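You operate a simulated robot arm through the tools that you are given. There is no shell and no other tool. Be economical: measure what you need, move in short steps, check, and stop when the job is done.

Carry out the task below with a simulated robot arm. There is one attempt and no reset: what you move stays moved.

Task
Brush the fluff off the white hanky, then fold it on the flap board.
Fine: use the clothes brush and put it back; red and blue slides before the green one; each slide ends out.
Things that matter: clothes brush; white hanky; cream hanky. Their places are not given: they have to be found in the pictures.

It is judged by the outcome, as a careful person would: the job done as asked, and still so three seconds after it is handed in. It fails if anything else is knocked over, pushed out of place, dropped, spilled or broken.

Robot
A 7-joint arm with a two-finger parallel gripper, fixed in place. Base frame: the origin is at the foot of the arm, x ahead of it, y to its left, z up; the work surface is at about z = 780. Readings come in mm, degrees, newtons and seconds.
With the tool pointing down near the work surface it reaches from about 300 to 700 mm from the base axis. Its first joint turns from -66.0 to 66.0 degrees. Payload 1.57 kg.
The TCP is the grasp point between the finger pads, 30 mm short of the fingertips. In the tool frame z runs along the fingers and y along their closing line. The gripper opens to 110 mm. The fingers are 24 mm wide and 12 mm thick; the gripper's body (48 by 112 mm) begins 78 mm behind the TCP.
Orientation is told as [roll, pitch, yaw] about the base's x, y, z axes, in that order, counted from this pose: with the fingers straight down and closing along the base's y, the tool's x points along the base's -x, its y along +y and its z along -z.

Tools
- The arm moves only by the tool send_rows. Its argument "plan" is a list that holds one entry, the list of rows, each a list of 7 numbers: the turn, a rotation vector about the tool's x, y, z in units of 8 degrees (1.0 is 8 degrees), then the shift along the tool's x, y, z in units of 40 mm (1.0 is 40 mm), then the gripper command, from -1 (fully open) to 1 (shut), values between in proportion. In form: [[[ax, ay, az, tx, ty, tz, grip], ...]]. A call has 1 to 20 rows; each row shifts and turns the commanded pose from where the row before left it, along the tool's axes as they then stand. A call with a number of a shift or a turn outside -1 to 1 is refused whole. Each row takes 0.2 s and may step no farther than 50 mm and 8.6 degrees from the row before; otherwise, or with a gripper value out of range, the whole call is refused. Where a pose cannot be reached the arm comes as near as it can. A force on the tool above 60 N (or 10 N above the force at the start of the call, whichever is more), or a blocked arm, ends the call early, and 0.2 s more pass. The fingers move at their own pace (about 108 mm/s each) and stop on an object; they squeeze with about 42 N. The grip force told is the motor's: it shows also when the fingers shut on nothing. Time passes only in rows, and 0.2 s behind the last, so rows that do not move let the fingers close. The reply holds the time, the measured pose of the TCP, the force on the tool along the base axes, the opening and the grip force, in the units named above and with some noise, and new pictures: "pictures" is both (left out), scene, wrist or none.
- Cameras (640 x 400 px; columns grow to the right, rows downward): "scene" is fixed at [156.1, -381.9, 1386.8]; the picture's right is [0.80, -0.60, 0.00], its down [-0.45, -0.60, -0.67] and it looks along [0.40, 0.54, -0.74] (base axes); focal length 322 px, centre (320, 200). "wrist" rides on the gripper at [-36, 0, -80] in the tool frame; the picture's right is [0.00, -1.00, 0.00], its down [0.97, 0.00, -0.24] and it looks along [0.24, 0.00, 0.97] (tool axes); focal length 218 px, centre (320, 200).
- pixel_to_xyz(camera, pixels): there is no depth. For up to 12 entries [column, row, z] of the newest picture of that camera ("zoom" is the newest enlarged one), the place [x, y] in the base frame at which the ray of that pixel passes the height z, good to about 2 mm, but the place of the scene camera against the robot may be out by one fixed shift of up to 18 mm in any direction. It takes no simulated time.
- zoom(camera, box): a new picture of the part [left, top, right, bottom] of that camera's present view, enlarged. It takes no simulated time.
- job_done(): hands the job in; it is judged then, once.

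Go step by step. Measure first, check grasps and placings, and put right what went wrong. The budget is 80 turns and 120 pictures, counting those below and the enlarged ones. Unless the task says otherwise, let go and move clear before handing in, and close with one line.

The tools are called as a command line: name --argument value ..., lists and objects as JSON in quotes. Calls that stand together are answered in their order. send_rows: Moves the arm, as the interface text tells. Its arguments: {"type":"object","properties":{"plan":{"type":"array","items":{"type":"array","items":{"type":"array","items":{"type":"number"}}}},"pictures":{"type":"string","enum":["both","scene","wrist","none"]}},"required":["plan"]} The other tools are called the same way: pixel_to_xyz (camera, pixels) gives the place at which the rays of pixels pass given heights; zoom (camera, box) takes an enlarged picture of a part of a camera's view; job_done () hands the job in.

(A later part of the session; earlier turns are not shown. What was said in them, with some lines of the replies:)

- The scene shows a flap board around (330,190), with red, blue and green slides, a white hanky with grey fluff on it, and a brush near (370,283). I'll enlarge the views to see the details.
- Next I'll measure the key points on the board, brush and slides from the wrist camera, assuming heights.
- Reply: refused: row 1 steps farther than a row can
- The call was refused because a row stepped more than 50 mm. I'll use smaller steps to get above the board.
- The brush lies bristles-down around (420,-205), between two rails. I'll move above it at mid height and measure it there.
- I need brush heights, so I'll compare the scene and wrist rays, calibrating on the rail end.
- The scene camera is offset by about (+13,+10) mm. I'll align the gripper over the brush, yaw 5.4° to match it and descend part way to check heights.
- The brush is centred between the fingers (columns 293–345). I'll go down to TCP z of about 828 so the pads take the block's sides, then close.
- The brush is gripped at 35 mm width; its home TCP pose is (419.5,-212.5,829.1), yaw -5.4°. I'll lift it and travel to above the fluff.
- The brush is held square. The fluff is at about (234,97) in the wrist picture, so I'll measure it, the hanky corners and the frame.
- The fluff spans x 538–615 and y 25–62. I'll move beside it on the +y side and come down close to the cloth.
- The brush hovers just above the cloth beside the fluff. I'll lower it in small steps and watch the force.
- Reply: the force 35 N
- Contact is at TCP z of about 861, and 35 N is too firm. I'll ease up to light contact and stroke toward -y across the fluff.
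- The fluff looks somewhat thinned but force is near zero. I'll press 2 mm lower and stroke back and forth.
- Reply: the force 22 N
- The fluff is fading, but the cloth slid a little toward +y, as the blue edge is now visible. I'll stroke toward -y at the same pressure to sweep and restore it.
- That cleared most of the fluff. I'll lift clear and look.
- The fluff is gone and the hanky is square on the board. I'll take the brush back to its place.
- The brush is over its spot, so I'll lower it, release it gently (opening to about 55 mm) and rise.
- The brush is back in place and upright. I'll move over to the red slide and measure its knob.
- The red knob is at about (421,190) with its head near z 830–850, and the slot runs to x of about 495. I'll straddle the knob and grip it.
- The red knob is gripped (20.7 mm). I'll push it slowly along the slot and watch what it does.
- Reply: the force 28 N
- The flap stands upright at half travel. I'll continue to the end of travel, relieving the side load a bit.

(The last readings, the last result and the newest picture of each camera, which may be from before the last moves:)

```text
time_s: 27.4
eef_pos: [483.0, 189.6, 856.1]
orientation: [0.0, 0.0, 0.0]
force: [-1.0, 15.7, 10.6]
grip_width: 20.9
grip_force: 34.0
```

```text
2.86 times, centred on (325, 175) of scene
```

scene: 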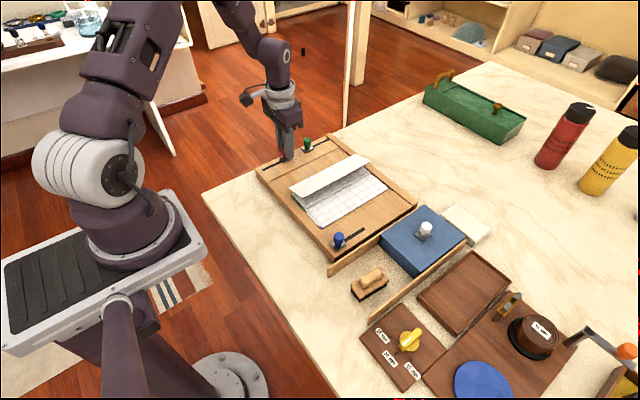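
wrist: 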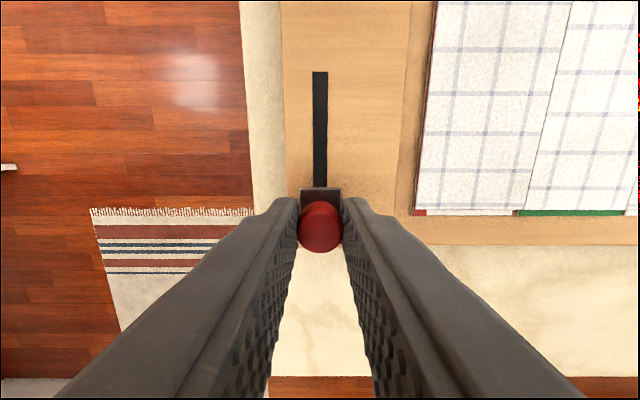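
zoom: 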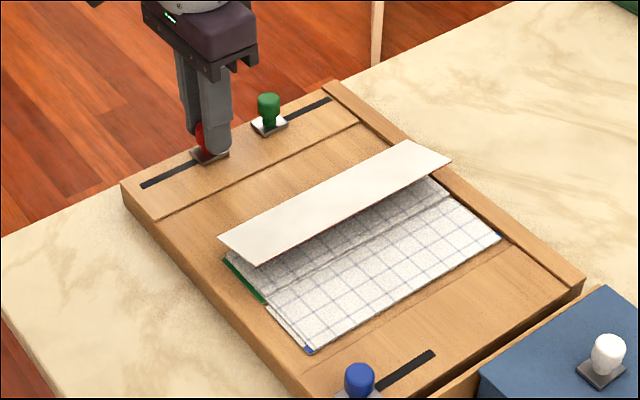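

Nearly folded, at about 155°. I'll push the last 10 mm until the stop.

send_rows --plan '[[[0, 0, 0, -0.12, 0.02, 0, 0.8], [0, 0, 0, -0.1, 0, 0, 0.8], [0, 0, 0, -0.05, 0, 0, 0.8], [0, 0, 0, 0, 0, 0, 0.8]]]' --pictures "scene"

zoom --camera "scene" --box '[235, 105, 415, 245]'

```text
time_s: 28.4
eef_pos: [494.3, 190.7, 854.7]
orientation: [-0.1, 0.2, 0.0]
force: [-20.9, 0.9, -6.9]
grip_width: 20.7
grip_force: 34.2
```

scene: 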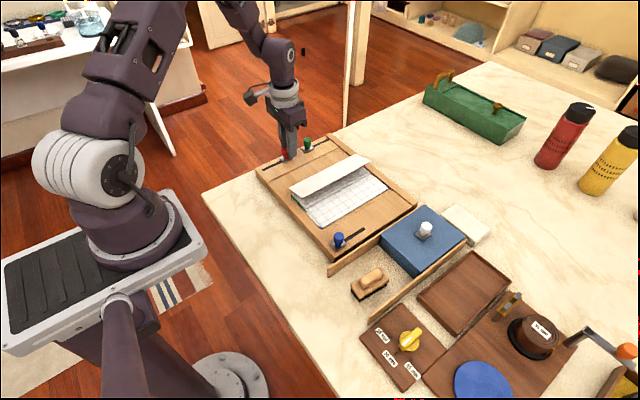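

```text
2.86 times, centred on (325, 175) of scene
```

zoom: 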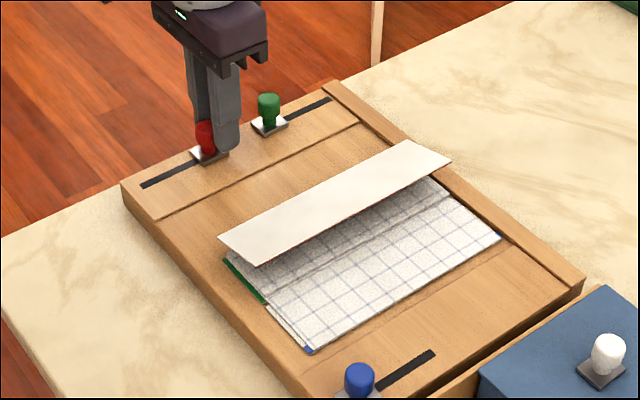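

The slide is at its stop and the flap stands near 150°, holding the cloth over. My fingers slipped a few mm past the knob, so I'll recentre, regrip and pull the slide back slowly.

send_rows --plan '[[[0, 0, 0, 0, 0, 0, 0.3], [0, 0, 0, 0.2, 0, 0, 0.3], [0, 0, 0, 0, 0, 0, 0.8], [0, 0, 0, 0, 0, 0, 0.8], [0, 0, 0, 0.2, 0, 0, 0.8], [0, 0, 0, 0.2, 0, 0, 0.8], [0, 0, 0, 0.2, 0, 0, 0.8], [0, 0, 0, 0.2, 0, 0, 0.8], [0, 0, 0, 0, 0, 0, 0.8]]]' --pictures "scene"

zoom --camera "scene" --box '[235, 105, 415, 245]'

```text
time_s: 30.4
eef_pos: [453.7, 191.0, 855.8]
orientation: [-0.1, 0.1, 0.0]
force: [0.4, -12.2, 3.6]
grip_width: 20.8
grip_force: 34.7
```

scene: 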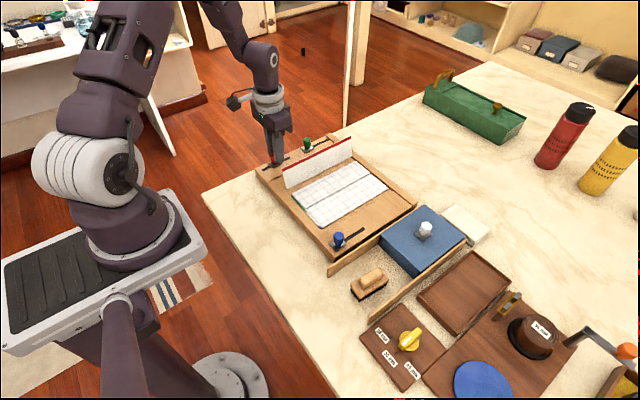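

```text
2.86 times, centred on (325, 175) of scene
```

zoom: 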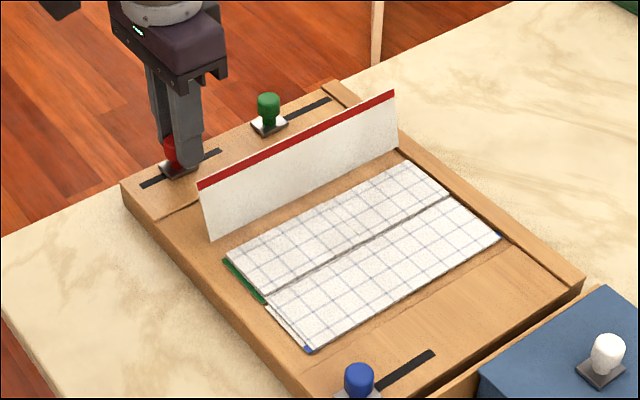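

The cloth stayed folded over the middle and the empty flap is returning. I'll pull the slide all the way back out.

send_rows --plan '[[[0, 0, 0, 0.2, -0.02, 0, 0.8], [0, 0, 0, 0.2, 0, 0, 0.8], [0, 0, 0, 0.2, 0, 0, 0.8], [0, 0, 0, 0.15, 0, 0, 0.8], [0, 0, 0, 0.1, 0, 0, 0.8], [0, 0, 0, 0, 0, 0, 0.8]]]' --pictures "scene"

zoom --camera "scene" --box '[235, 105, 415, 245]'

```text
time_s: 31.8
eef_pos: [422.0, 189.4, 854.8]
orientation: [0.1, -0.1, 0.0]
force: [22.8, -5.4, 2.0]
grip_width: 20.5
grip_force: 34.5
```

scene: 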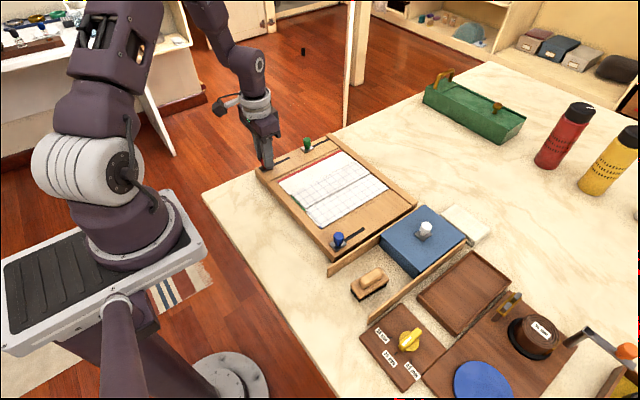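

```text
2.86 times, centred on (325, 175) of scene
```

zoom: 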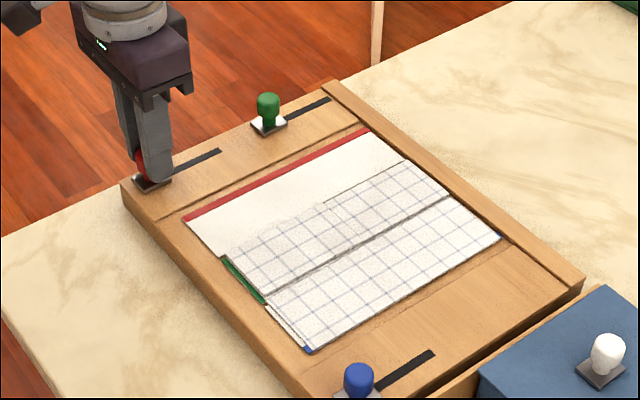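

The red slide is back at its stop with the flap flat and the cloth folded. I'll release, rise and go over to the blue slide.

send_rows --plan '[[[0, 0, 0, -0.05, 0, 0, 0.0], [0, 0, 0, 0, 0, 0, 0.0], [0, 0, 0, 0, 0, -0.7, 0.0], [0, 0, 0, 0, 0, -0.9, 0.0], [0, 0, 0, 0, 0, -0.8, 0.0], [0, 0, 0, 0, -1, 0, 0.0], [0, 0, 0, 0, -1, 0, 0.0], [0, 0, 0, 0, -1, 0, 0.0], [0, 0, 0, 0, -1, 0, 0.0], [0, 0, 0, 0, -1, 0, 0.0], [0, 0, 0, 0, -1, 0, 0.0], [0, 0, 0, 0, -1, 0, 0.0], [0, 0, 0, 0, -0.3, 0, 0.0], [0, 0, 0, 0, 0, 0, 0.0]]]'

zoom --camera "wrist" --box '[220, 80, 460, 260]'

```text
time_s: 34.8
eef_pos: [421.9, -102.5, 949.5]
orientation: [0.0, -0.1, 0.1]
force: [-0.4, -0.2, 0.4]
grip_width: 55.0
grip_force: 0.1
```

scene: 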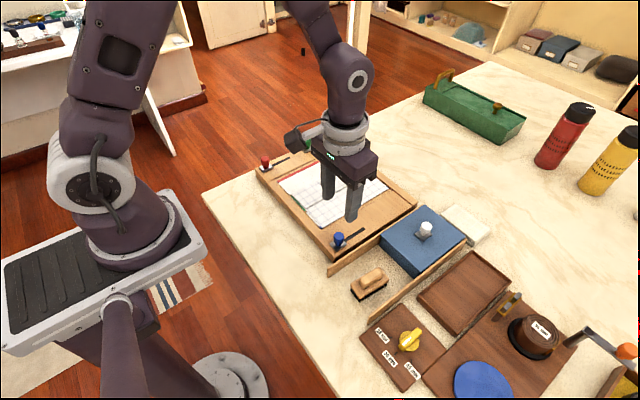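
wrist: 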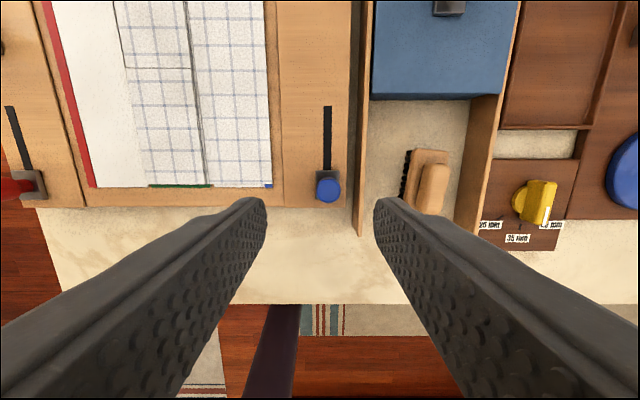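

```text
2.22 times, centred on (340, 170) of wrist
```

zoom: 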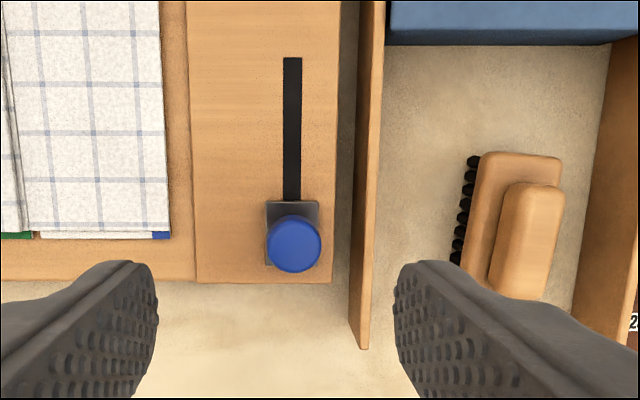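

The blue knob is at about (423,-110), with a rail next to it at y of about -140. I'll use a narrower 36 mm opening, descend and grip.

send_rows --plan '[[[0, 0, 0, -0.03, -0.19, 0.5, 0.35], [0, 0, 0, 0, 0, 0.8, 0.35], [0, 0, 0, 0, 0, 0, 0.35]]]'

zoom --camera "scene" --box '[300, 180, 400, 280]'

```text
time_s: 35.6
eef_pos: [423.3, -109.0, 897.8]
orientation: [0.0, 0.0, 0.0]
force: [-0.4, 0.3, 0.2]
grip_width: 35.7
grip_force: 0.1
```

scene: 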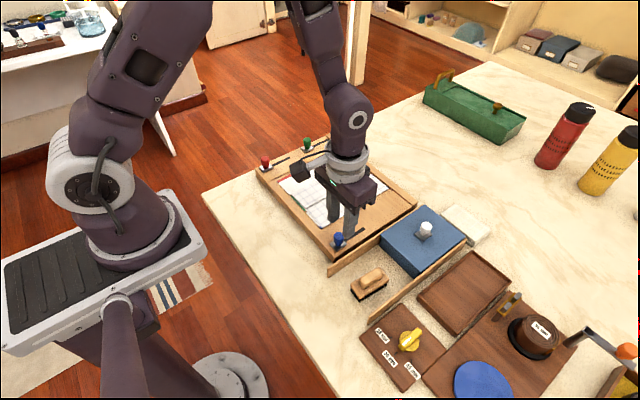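
wrist: 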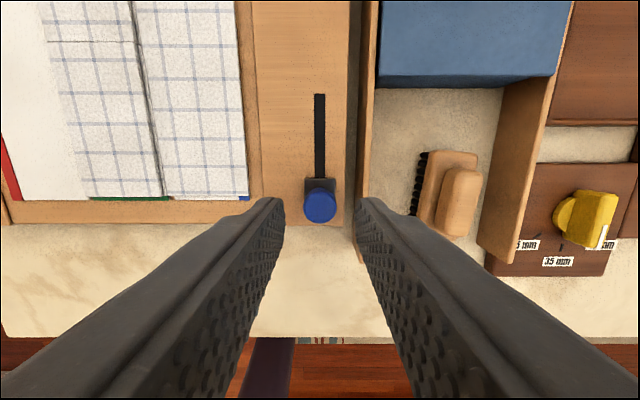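

```text
4.00 times, centred on (350, 230) of scene
```

zoom: 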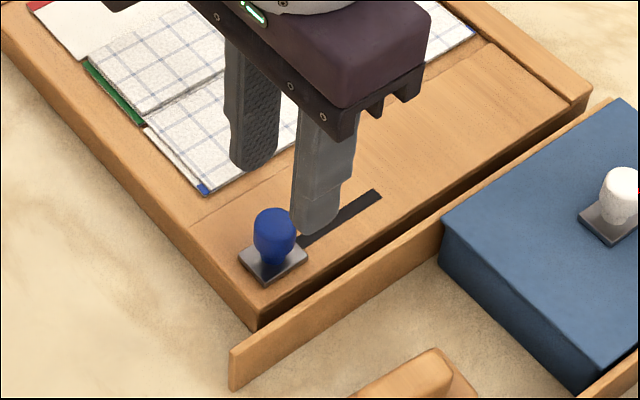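

The knob is centred at column 320. I'll descend and grip it.

send_rows --plan '[[[0, 0, 0, 0, 0, 0.6, 0.35], [0, 0, 0, 0, 0, 0.45, 0.35], [0, 0, 0, 0, 0, 0, 0.8], [0, 0, 0, 0, 0, 0, 0.8], [0, 0, 0, 0, 0, 0, 0.8]]]' --pictures "none"

zoom --camera "wrist" --box '[220, 120, 420, 280]'

```text
time_s: 36.8
eef_pos: [423.4, -109.2, 855.6]
orientation: [0.0, 0.0, 0.0]
force: [-1.8, -2.6, 5.9]
grip_width: 20.7
grip_force: 34.3
```

```text
2.50 times, centred on (320, 200) of wrist
```

zoom: 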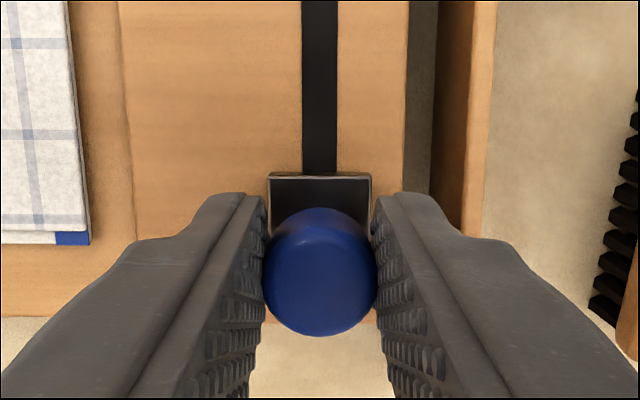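

The blue knob is gripped. I'll push it to the far end in slow steps, about 65 mm.

send_rows --plan '[[[0, 0, 0, -0.2, 0, 0, 0.8], [0, 0, 0, -0.2, 0, 0, 0.8], [0, 0, 0, -0.2, 0, 0, 0.8], [0, 0, 0, -0.2, 0, 0, 0.8], [0, 0, 0, -0.2, 0, 0, 0.8], [0, 0, 0, -0.2, 0, 0, 0.8], [0, 0, 0, -0.2, 0, 0, 0.8], [0, 0, 0, -0.15, 0, 0, 0.8], [0, 0, 0, -0.05, 0, 0, 0.8], [0, 0, 0, 0, 0, 0, 0.8]]]' --pictures "scene"

zoom --camera "scene" --box '[245, 115, 425, 255]'

```text
time_s: 39.0
eef_pos: [486.2, -110.1, 857.3]
orientation: [0.0, 0.3, 0.0]
force: [-16.3, -1.5, -1.1]
grip_width: 20.6
grip_force: 34.5
```

scene: 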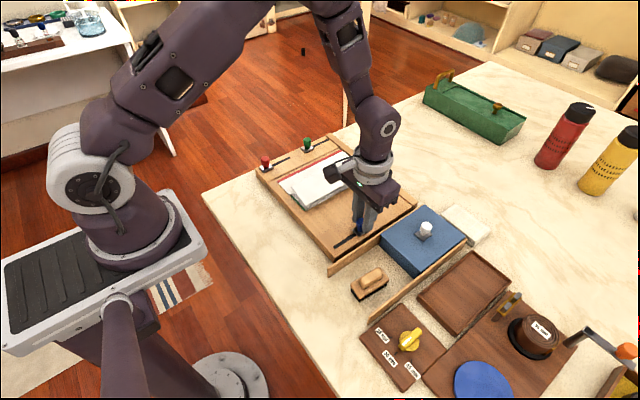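

```text
2.86 times, centred on (335, 185) of scene
```

zoom: 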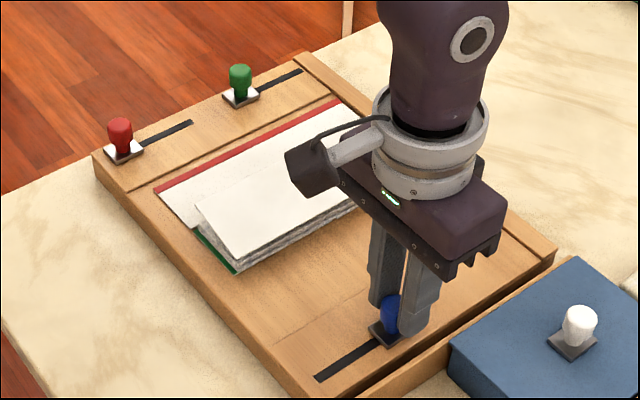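

The blue flap is over and at its stop (-16 N). I'll pull the slide back out.

send_rows --plan '[[[0, 0, 0, 0.1, 0, 0, 0.8], [0, 0, 0, 0.2, 0, 0, 0.8], [0, 0, 0, 0.2, 0, 0, 0.8], [0, 0, 0, 0.2, 0, 0, 0.8], [0, 0, 0, 0.2, 0, 0, 0.8], [0, 0, 0, 0.2, 0, 0, 0.8], [0, 0, 0, 0.2, 0, 0, 0.8], [0, 0, 0, 0.2, 0, 0, 0.8], [0, 0, 0, 0.13, 0, 0, 0.8], [0, 0, 0, 0.05, 0, 0, 0.8], [0, 0, 0, 0, 0, 0, 0.8]]]' --pictures "scene"

zoom --camera "scene" --box '[245, 115, 425, 255]'

```text
time_s: 41.4
eef_pos: [422.7, -110.2, 856.6]
orientation: [-0.1, -0.3, 0.1]
force: [20.2, -10.8, -7.5]
grip_width: 20.7
grip_force: 34.5
```

scene: 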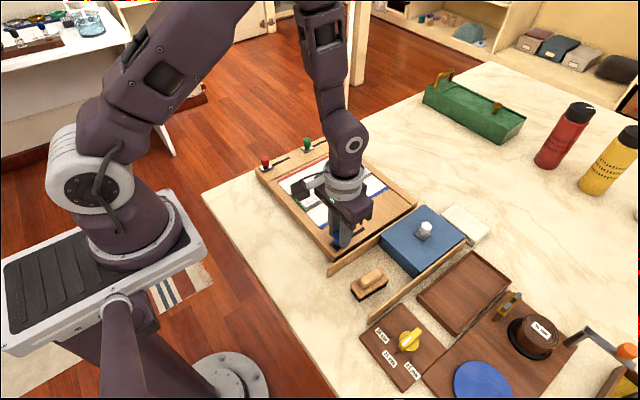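

```text
2.86 times, centred on (335, 185) of scene
```

zoom: 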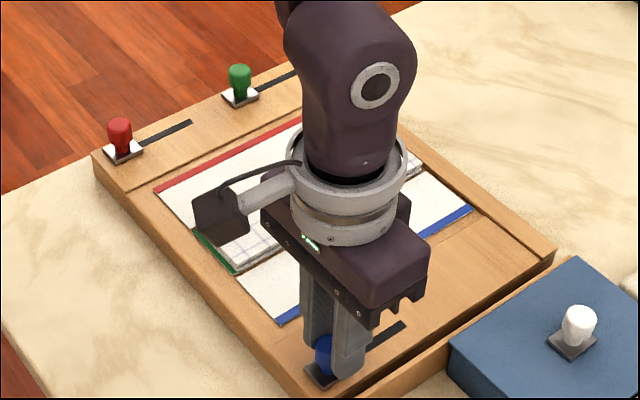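

The blue slide is back at its stop and its flap is flat. I'll release, rise and move over to the green slide.

send_rows --plan '[[[0, 0, 0, -0.05, 0, 0, 0.35], [0, 0, 0, 0, 0, 0, 0.35], [0, 0, 0, 0, 0, -0.7, 0.35], [0, 0, 0, 0, 0, -0.9, 0.35], [0, 0, 0, 0, 0, -0.8, 0.35], [0, 0, 0, -0.4, 0.94, 0, 0.2], [0, 0, 0, -0.4, 0.94, 0, 0.2], [0, 0, 0, -0.4, 0.94, 0, 0.2], [0, 0, 0, -0.4, 0.94, 0, 0.2], [0, 0, 0, -0.4, 0.94, 0, 0.2], [0, 0, 0, -0.4, 0.94, 0, 0.2], [0, 0, 0, -0.4, 0.94, 0, 0.2], [0, 0, 0, -0.4, 0.94, 0, 0.2], [0, 0, 0, 0, 0, 0, 0.2]]]'

zoom --camera "wrist" --box '[220, 60, 540, 260]'

zoom --camera "scene" --box '[245, 115, 425, 255]'

```text
time_s: 44.4
eef_pos: [549.7, 192.2, 953.9]
orientation: [0.0, 0.0, 0.0]
force: [0.0, 0.9, -0.9]
grip_width: 44.2
grip_force: 0.2
```

scene: 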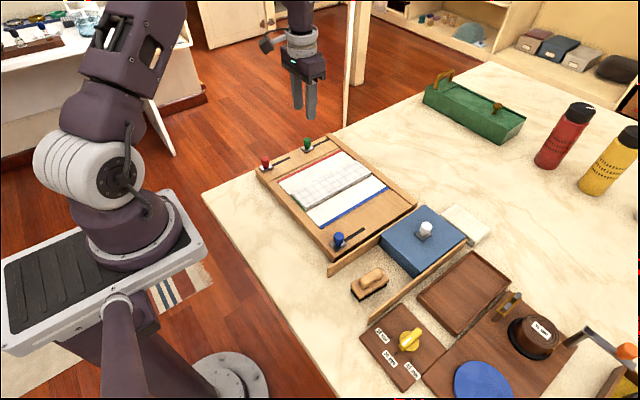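
wrist: 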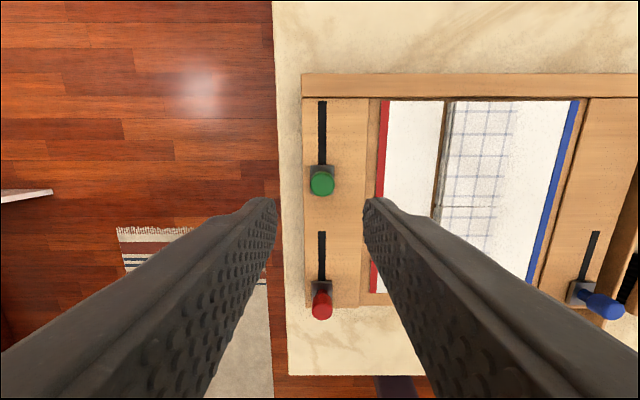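

```text
2.00 times, centred on (380, 160) of wrist
```

zoom: 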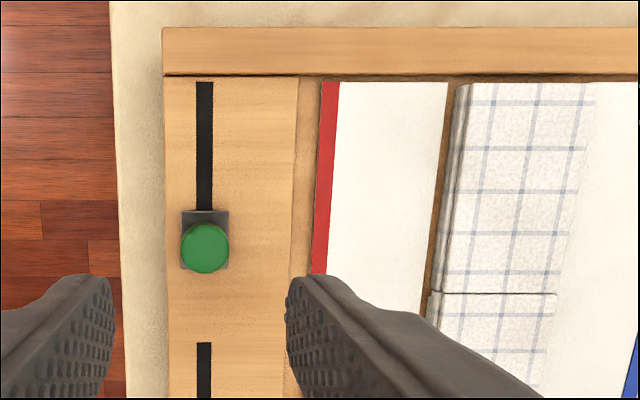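

```text
2.86 times, centred on (335, 185) of scene
```

zoom: 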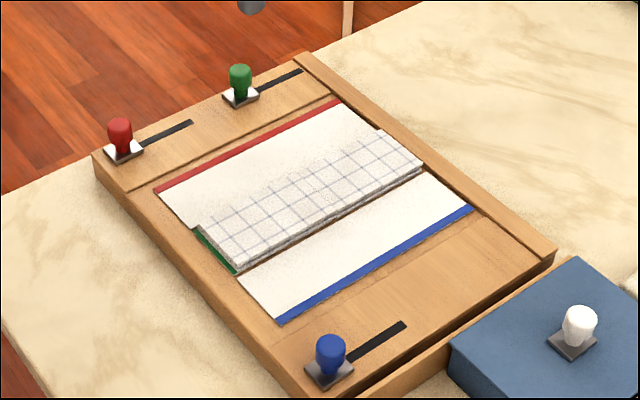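

pixel_to_xyz --camera "wrist" --pixels '[[322, 184, 845], [322, 184, 835], [322, 101, 810]]'

send_rows --plan '[[[0, 0, 0, -0.1, -0.04, 0.5, 0.2], [0, 0, 0, 0, 0, 0.9, 0.2], [0, 0, 0, 0, 0, 0, 0.2]]]' --pictures "wrist"

```text
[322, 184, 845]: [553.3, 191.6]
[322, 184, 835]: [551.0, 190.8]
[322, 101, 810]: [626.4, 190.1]
```

```text
time_s: 45.2
eef_pos: [554.9, 190.0, 897.3]
orientation: [0.0, 0.0, -0.1]
force: [-0.3, -0.1, -0.6]
grip_width: 43.7
grip_force: 0.1
```

wrist: 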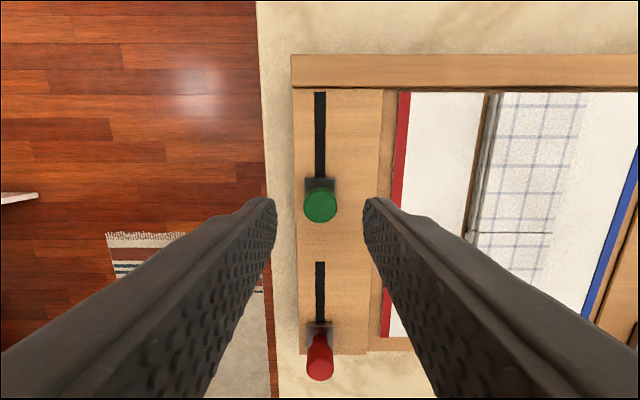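

The green knob is centred. I'll descend, grip and push it to the far end slowly.

send_rows --plan '[[[0, 0, 0, 0.02, 0, 0.6, 0.3], [0, 0, 0, 0, 0, 0.44, 0.3], [0, 0, 0, 0, 0, 0, 0.8], [0, 0, 0, 0, 0, 0, 0.8], [0, 0, 0, 0, 0, 0, 0.8], [0, 0, 0, -0.2, 0, 0, 0.8], [0, 0, 0, -0.2, 0, 0, 0.8], [0, 0, 0, -0.2, 0, 0, 0.8], [0, 0, 0, -0.2, 0, 0, 0.8], [0, 0, 0, 0, 0, 0, 0.8]]]' --pictures "scene"

zoom --camera "scene" --box '[245, 95, 425, 235]'

```text
time_s: 47.4
eef_pos: [584.8, 190.0, 855.6]
orientation: [0.1, 0.0, 0.0]
force: [-1.2, 8.4, 5.4]
grip_width: 20.8
grip_force: 34.4
```

scene: 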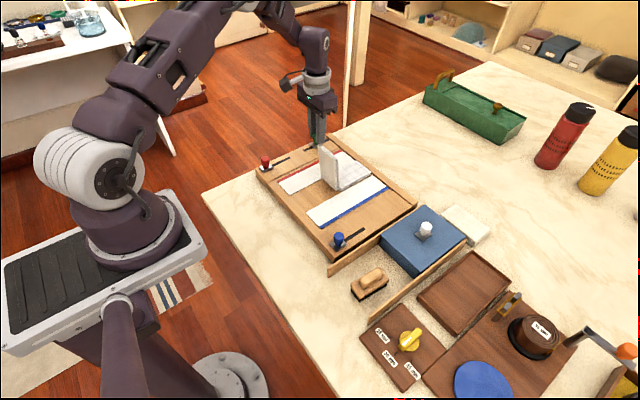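

```text
2.86 times, centred on (335, 165) of scene
```

zoom: 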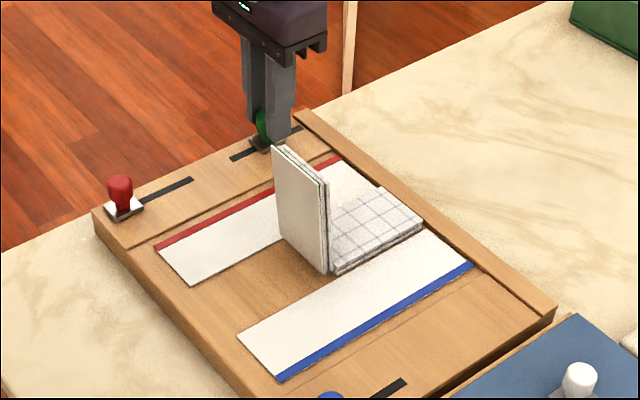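

The green flap is upright with the cloth. I'll finish the push.

send_rows --plan '[[[0, 0, 0, -0.2, 0, 0, 0.8], [0, 0, 0, -0.2, 0, 0, 0.8], [0, 0, 0, -0.2, 0, 0, 0.8], [0, 0, 0, -0.15, 0, 0, 0.8], [0, 0, 0, -0.05, 0, 0, 0.8], [0, 0, 0, 0, 0, 0, 0.8]]]' --pictures "scene"

zoom --camera "scene" --box '[245, 95, 425, 235]'

```text
time_s: 48.8
eef_pos: [616.4, 190.0, 855.1]
orientation: [0.0, 0.2, 0.0]
force: [-12.5, 11.9, 17.9]
grip_width: 20.8
grip_force: 34.5
```

scene: 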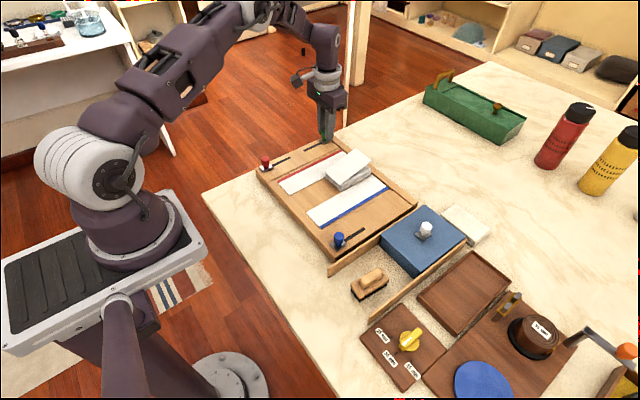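

```text
2.86 times, centred on (335, 165) of scene
```

zoom: 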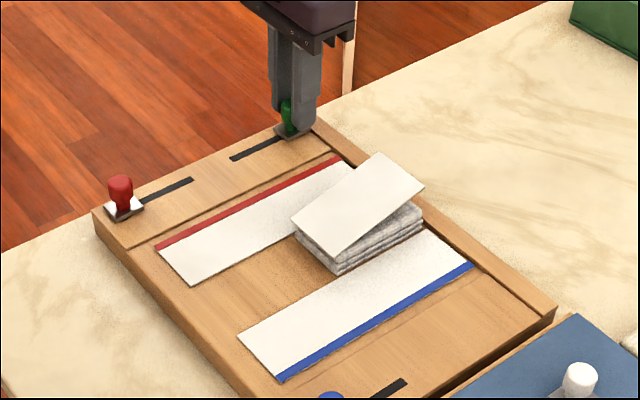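

The green fold is over and at its stop. I'll pull the slide back out.

send_rows --plan '[[[0, 0, 0, 0.1, 0, 0, 0.8], [0, 0, 0, 0.2, 0, 0, 0.8], [0, 0, 0, 0.2, 0, 0, 0.8], [0, 0, 0, 0.2, 0, 0, 0.8], [0, 0, 0, 0.2, 0, 0, 0.8], [0, 0, 0, 0.2, 0, 0, 0.8], [0, 0, 0, 0.2, 0, 0, 0.8], [0, 0, 0, 0.2, 0, 0, 0.8], [0, 0, 0, 0.12, 0, 0, 0.8], [0, 0, 0, 0.03, 0, 0, 0.8], [0, 0, 0, 0, 0, 0, 0.8]]]' --pictures "scene"

zoom --camera "scene" --box '[245, 95, 425, 235]'

```text
time_s: 51.2
eef_pos: [552.9, 189.5, 856.6]
orientation: [0.2, -0.3, -0.1]
force: [19.0, 19.9, -12.0]
grip_width: 21.0
grip_force: 33.5
```

scene: 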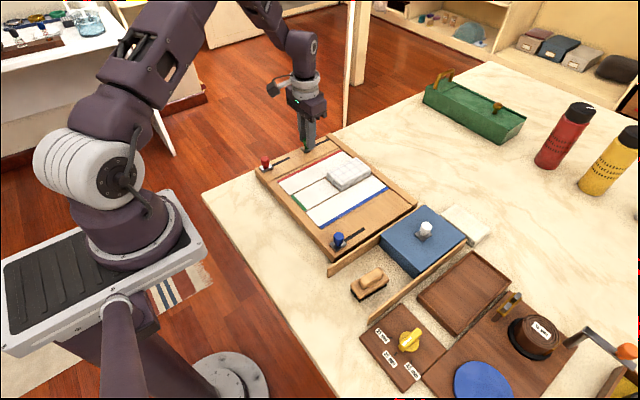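

```text
2.86 times, centred on (335, 165) of scene
```

zoom: 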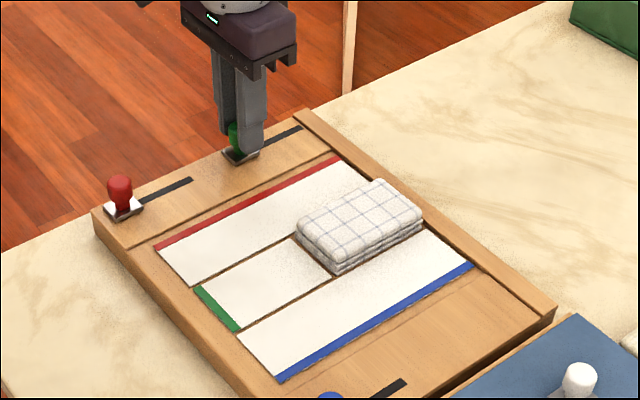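

The hanky is neatly folded and all the flaps are flat. I'll release, rise clear and check everything.

send_rows --plan '[[[0, 0, 0, -0.04, 0, 0, 0.35], [0, 0, 0, 0, 0, 0, 0.2], [0, 0, 0, 0, 0, -0.6, 0.2], [0, 0, 0, 0, 0, -0.9, 0.2], [0, 0, 0, 0, 0, -1, 0.2], [0, 0, 0, 0.9, 0, -0.6, 0], [0, 0, 0, 0.9, -0.5, -0.5, 0], [0, 0, 0, 0.9, -0.5, 0, 0], [0, 0, 0, 0, -1, 0, 0], [0, 0, 0, 0, 0, 0, 0]]]'

zoom --camera "scene" --box '[245, 125, 425, 305]'

```text
time_s: 53.4
eef_pos: [445.2, 107.4, 1000.6]
orientation: [0.1, -0.1, 0.0]
force: [0.4, -0.4, 0.4]
grip_width: 55.2
grip_force: 0.1
```

scene: 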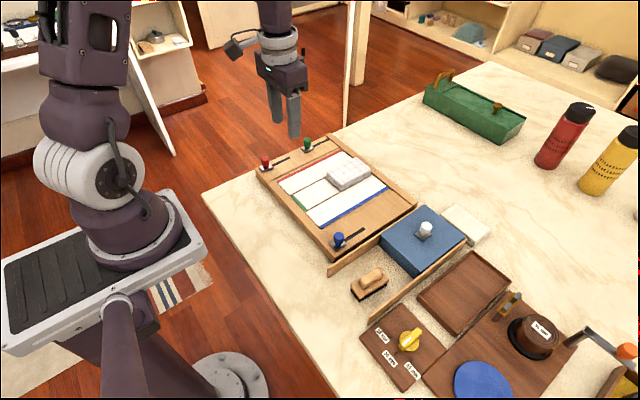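
wrist: 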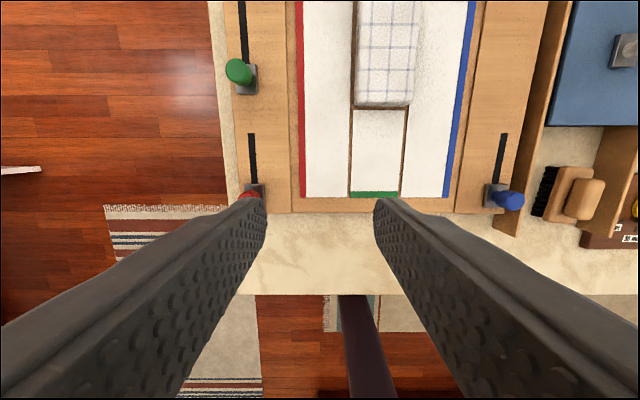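

```text
2.22 times, centred on (335, 215) of scene
```

zoom: 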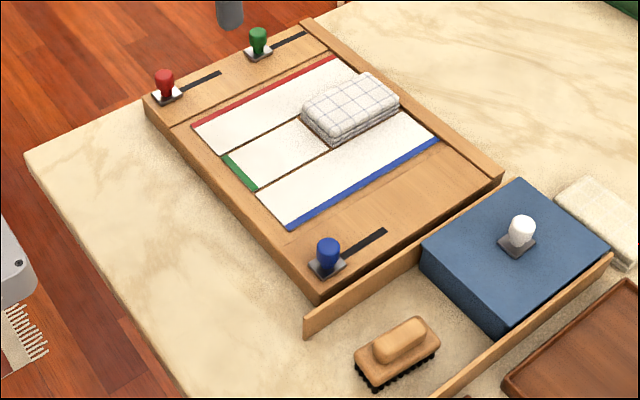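

The hanky is folded and clean, all three slides are out at their stops, the brush is back in its place and the cream hanky is untouched. The gripper is clear, so I'm handing in.

job_done

```text
The job is handed in.
```

I brushed the white hanky clean and folded it on the flap board (red, then blue, then green). All three slides are back out and the clothes brush is back in its place.
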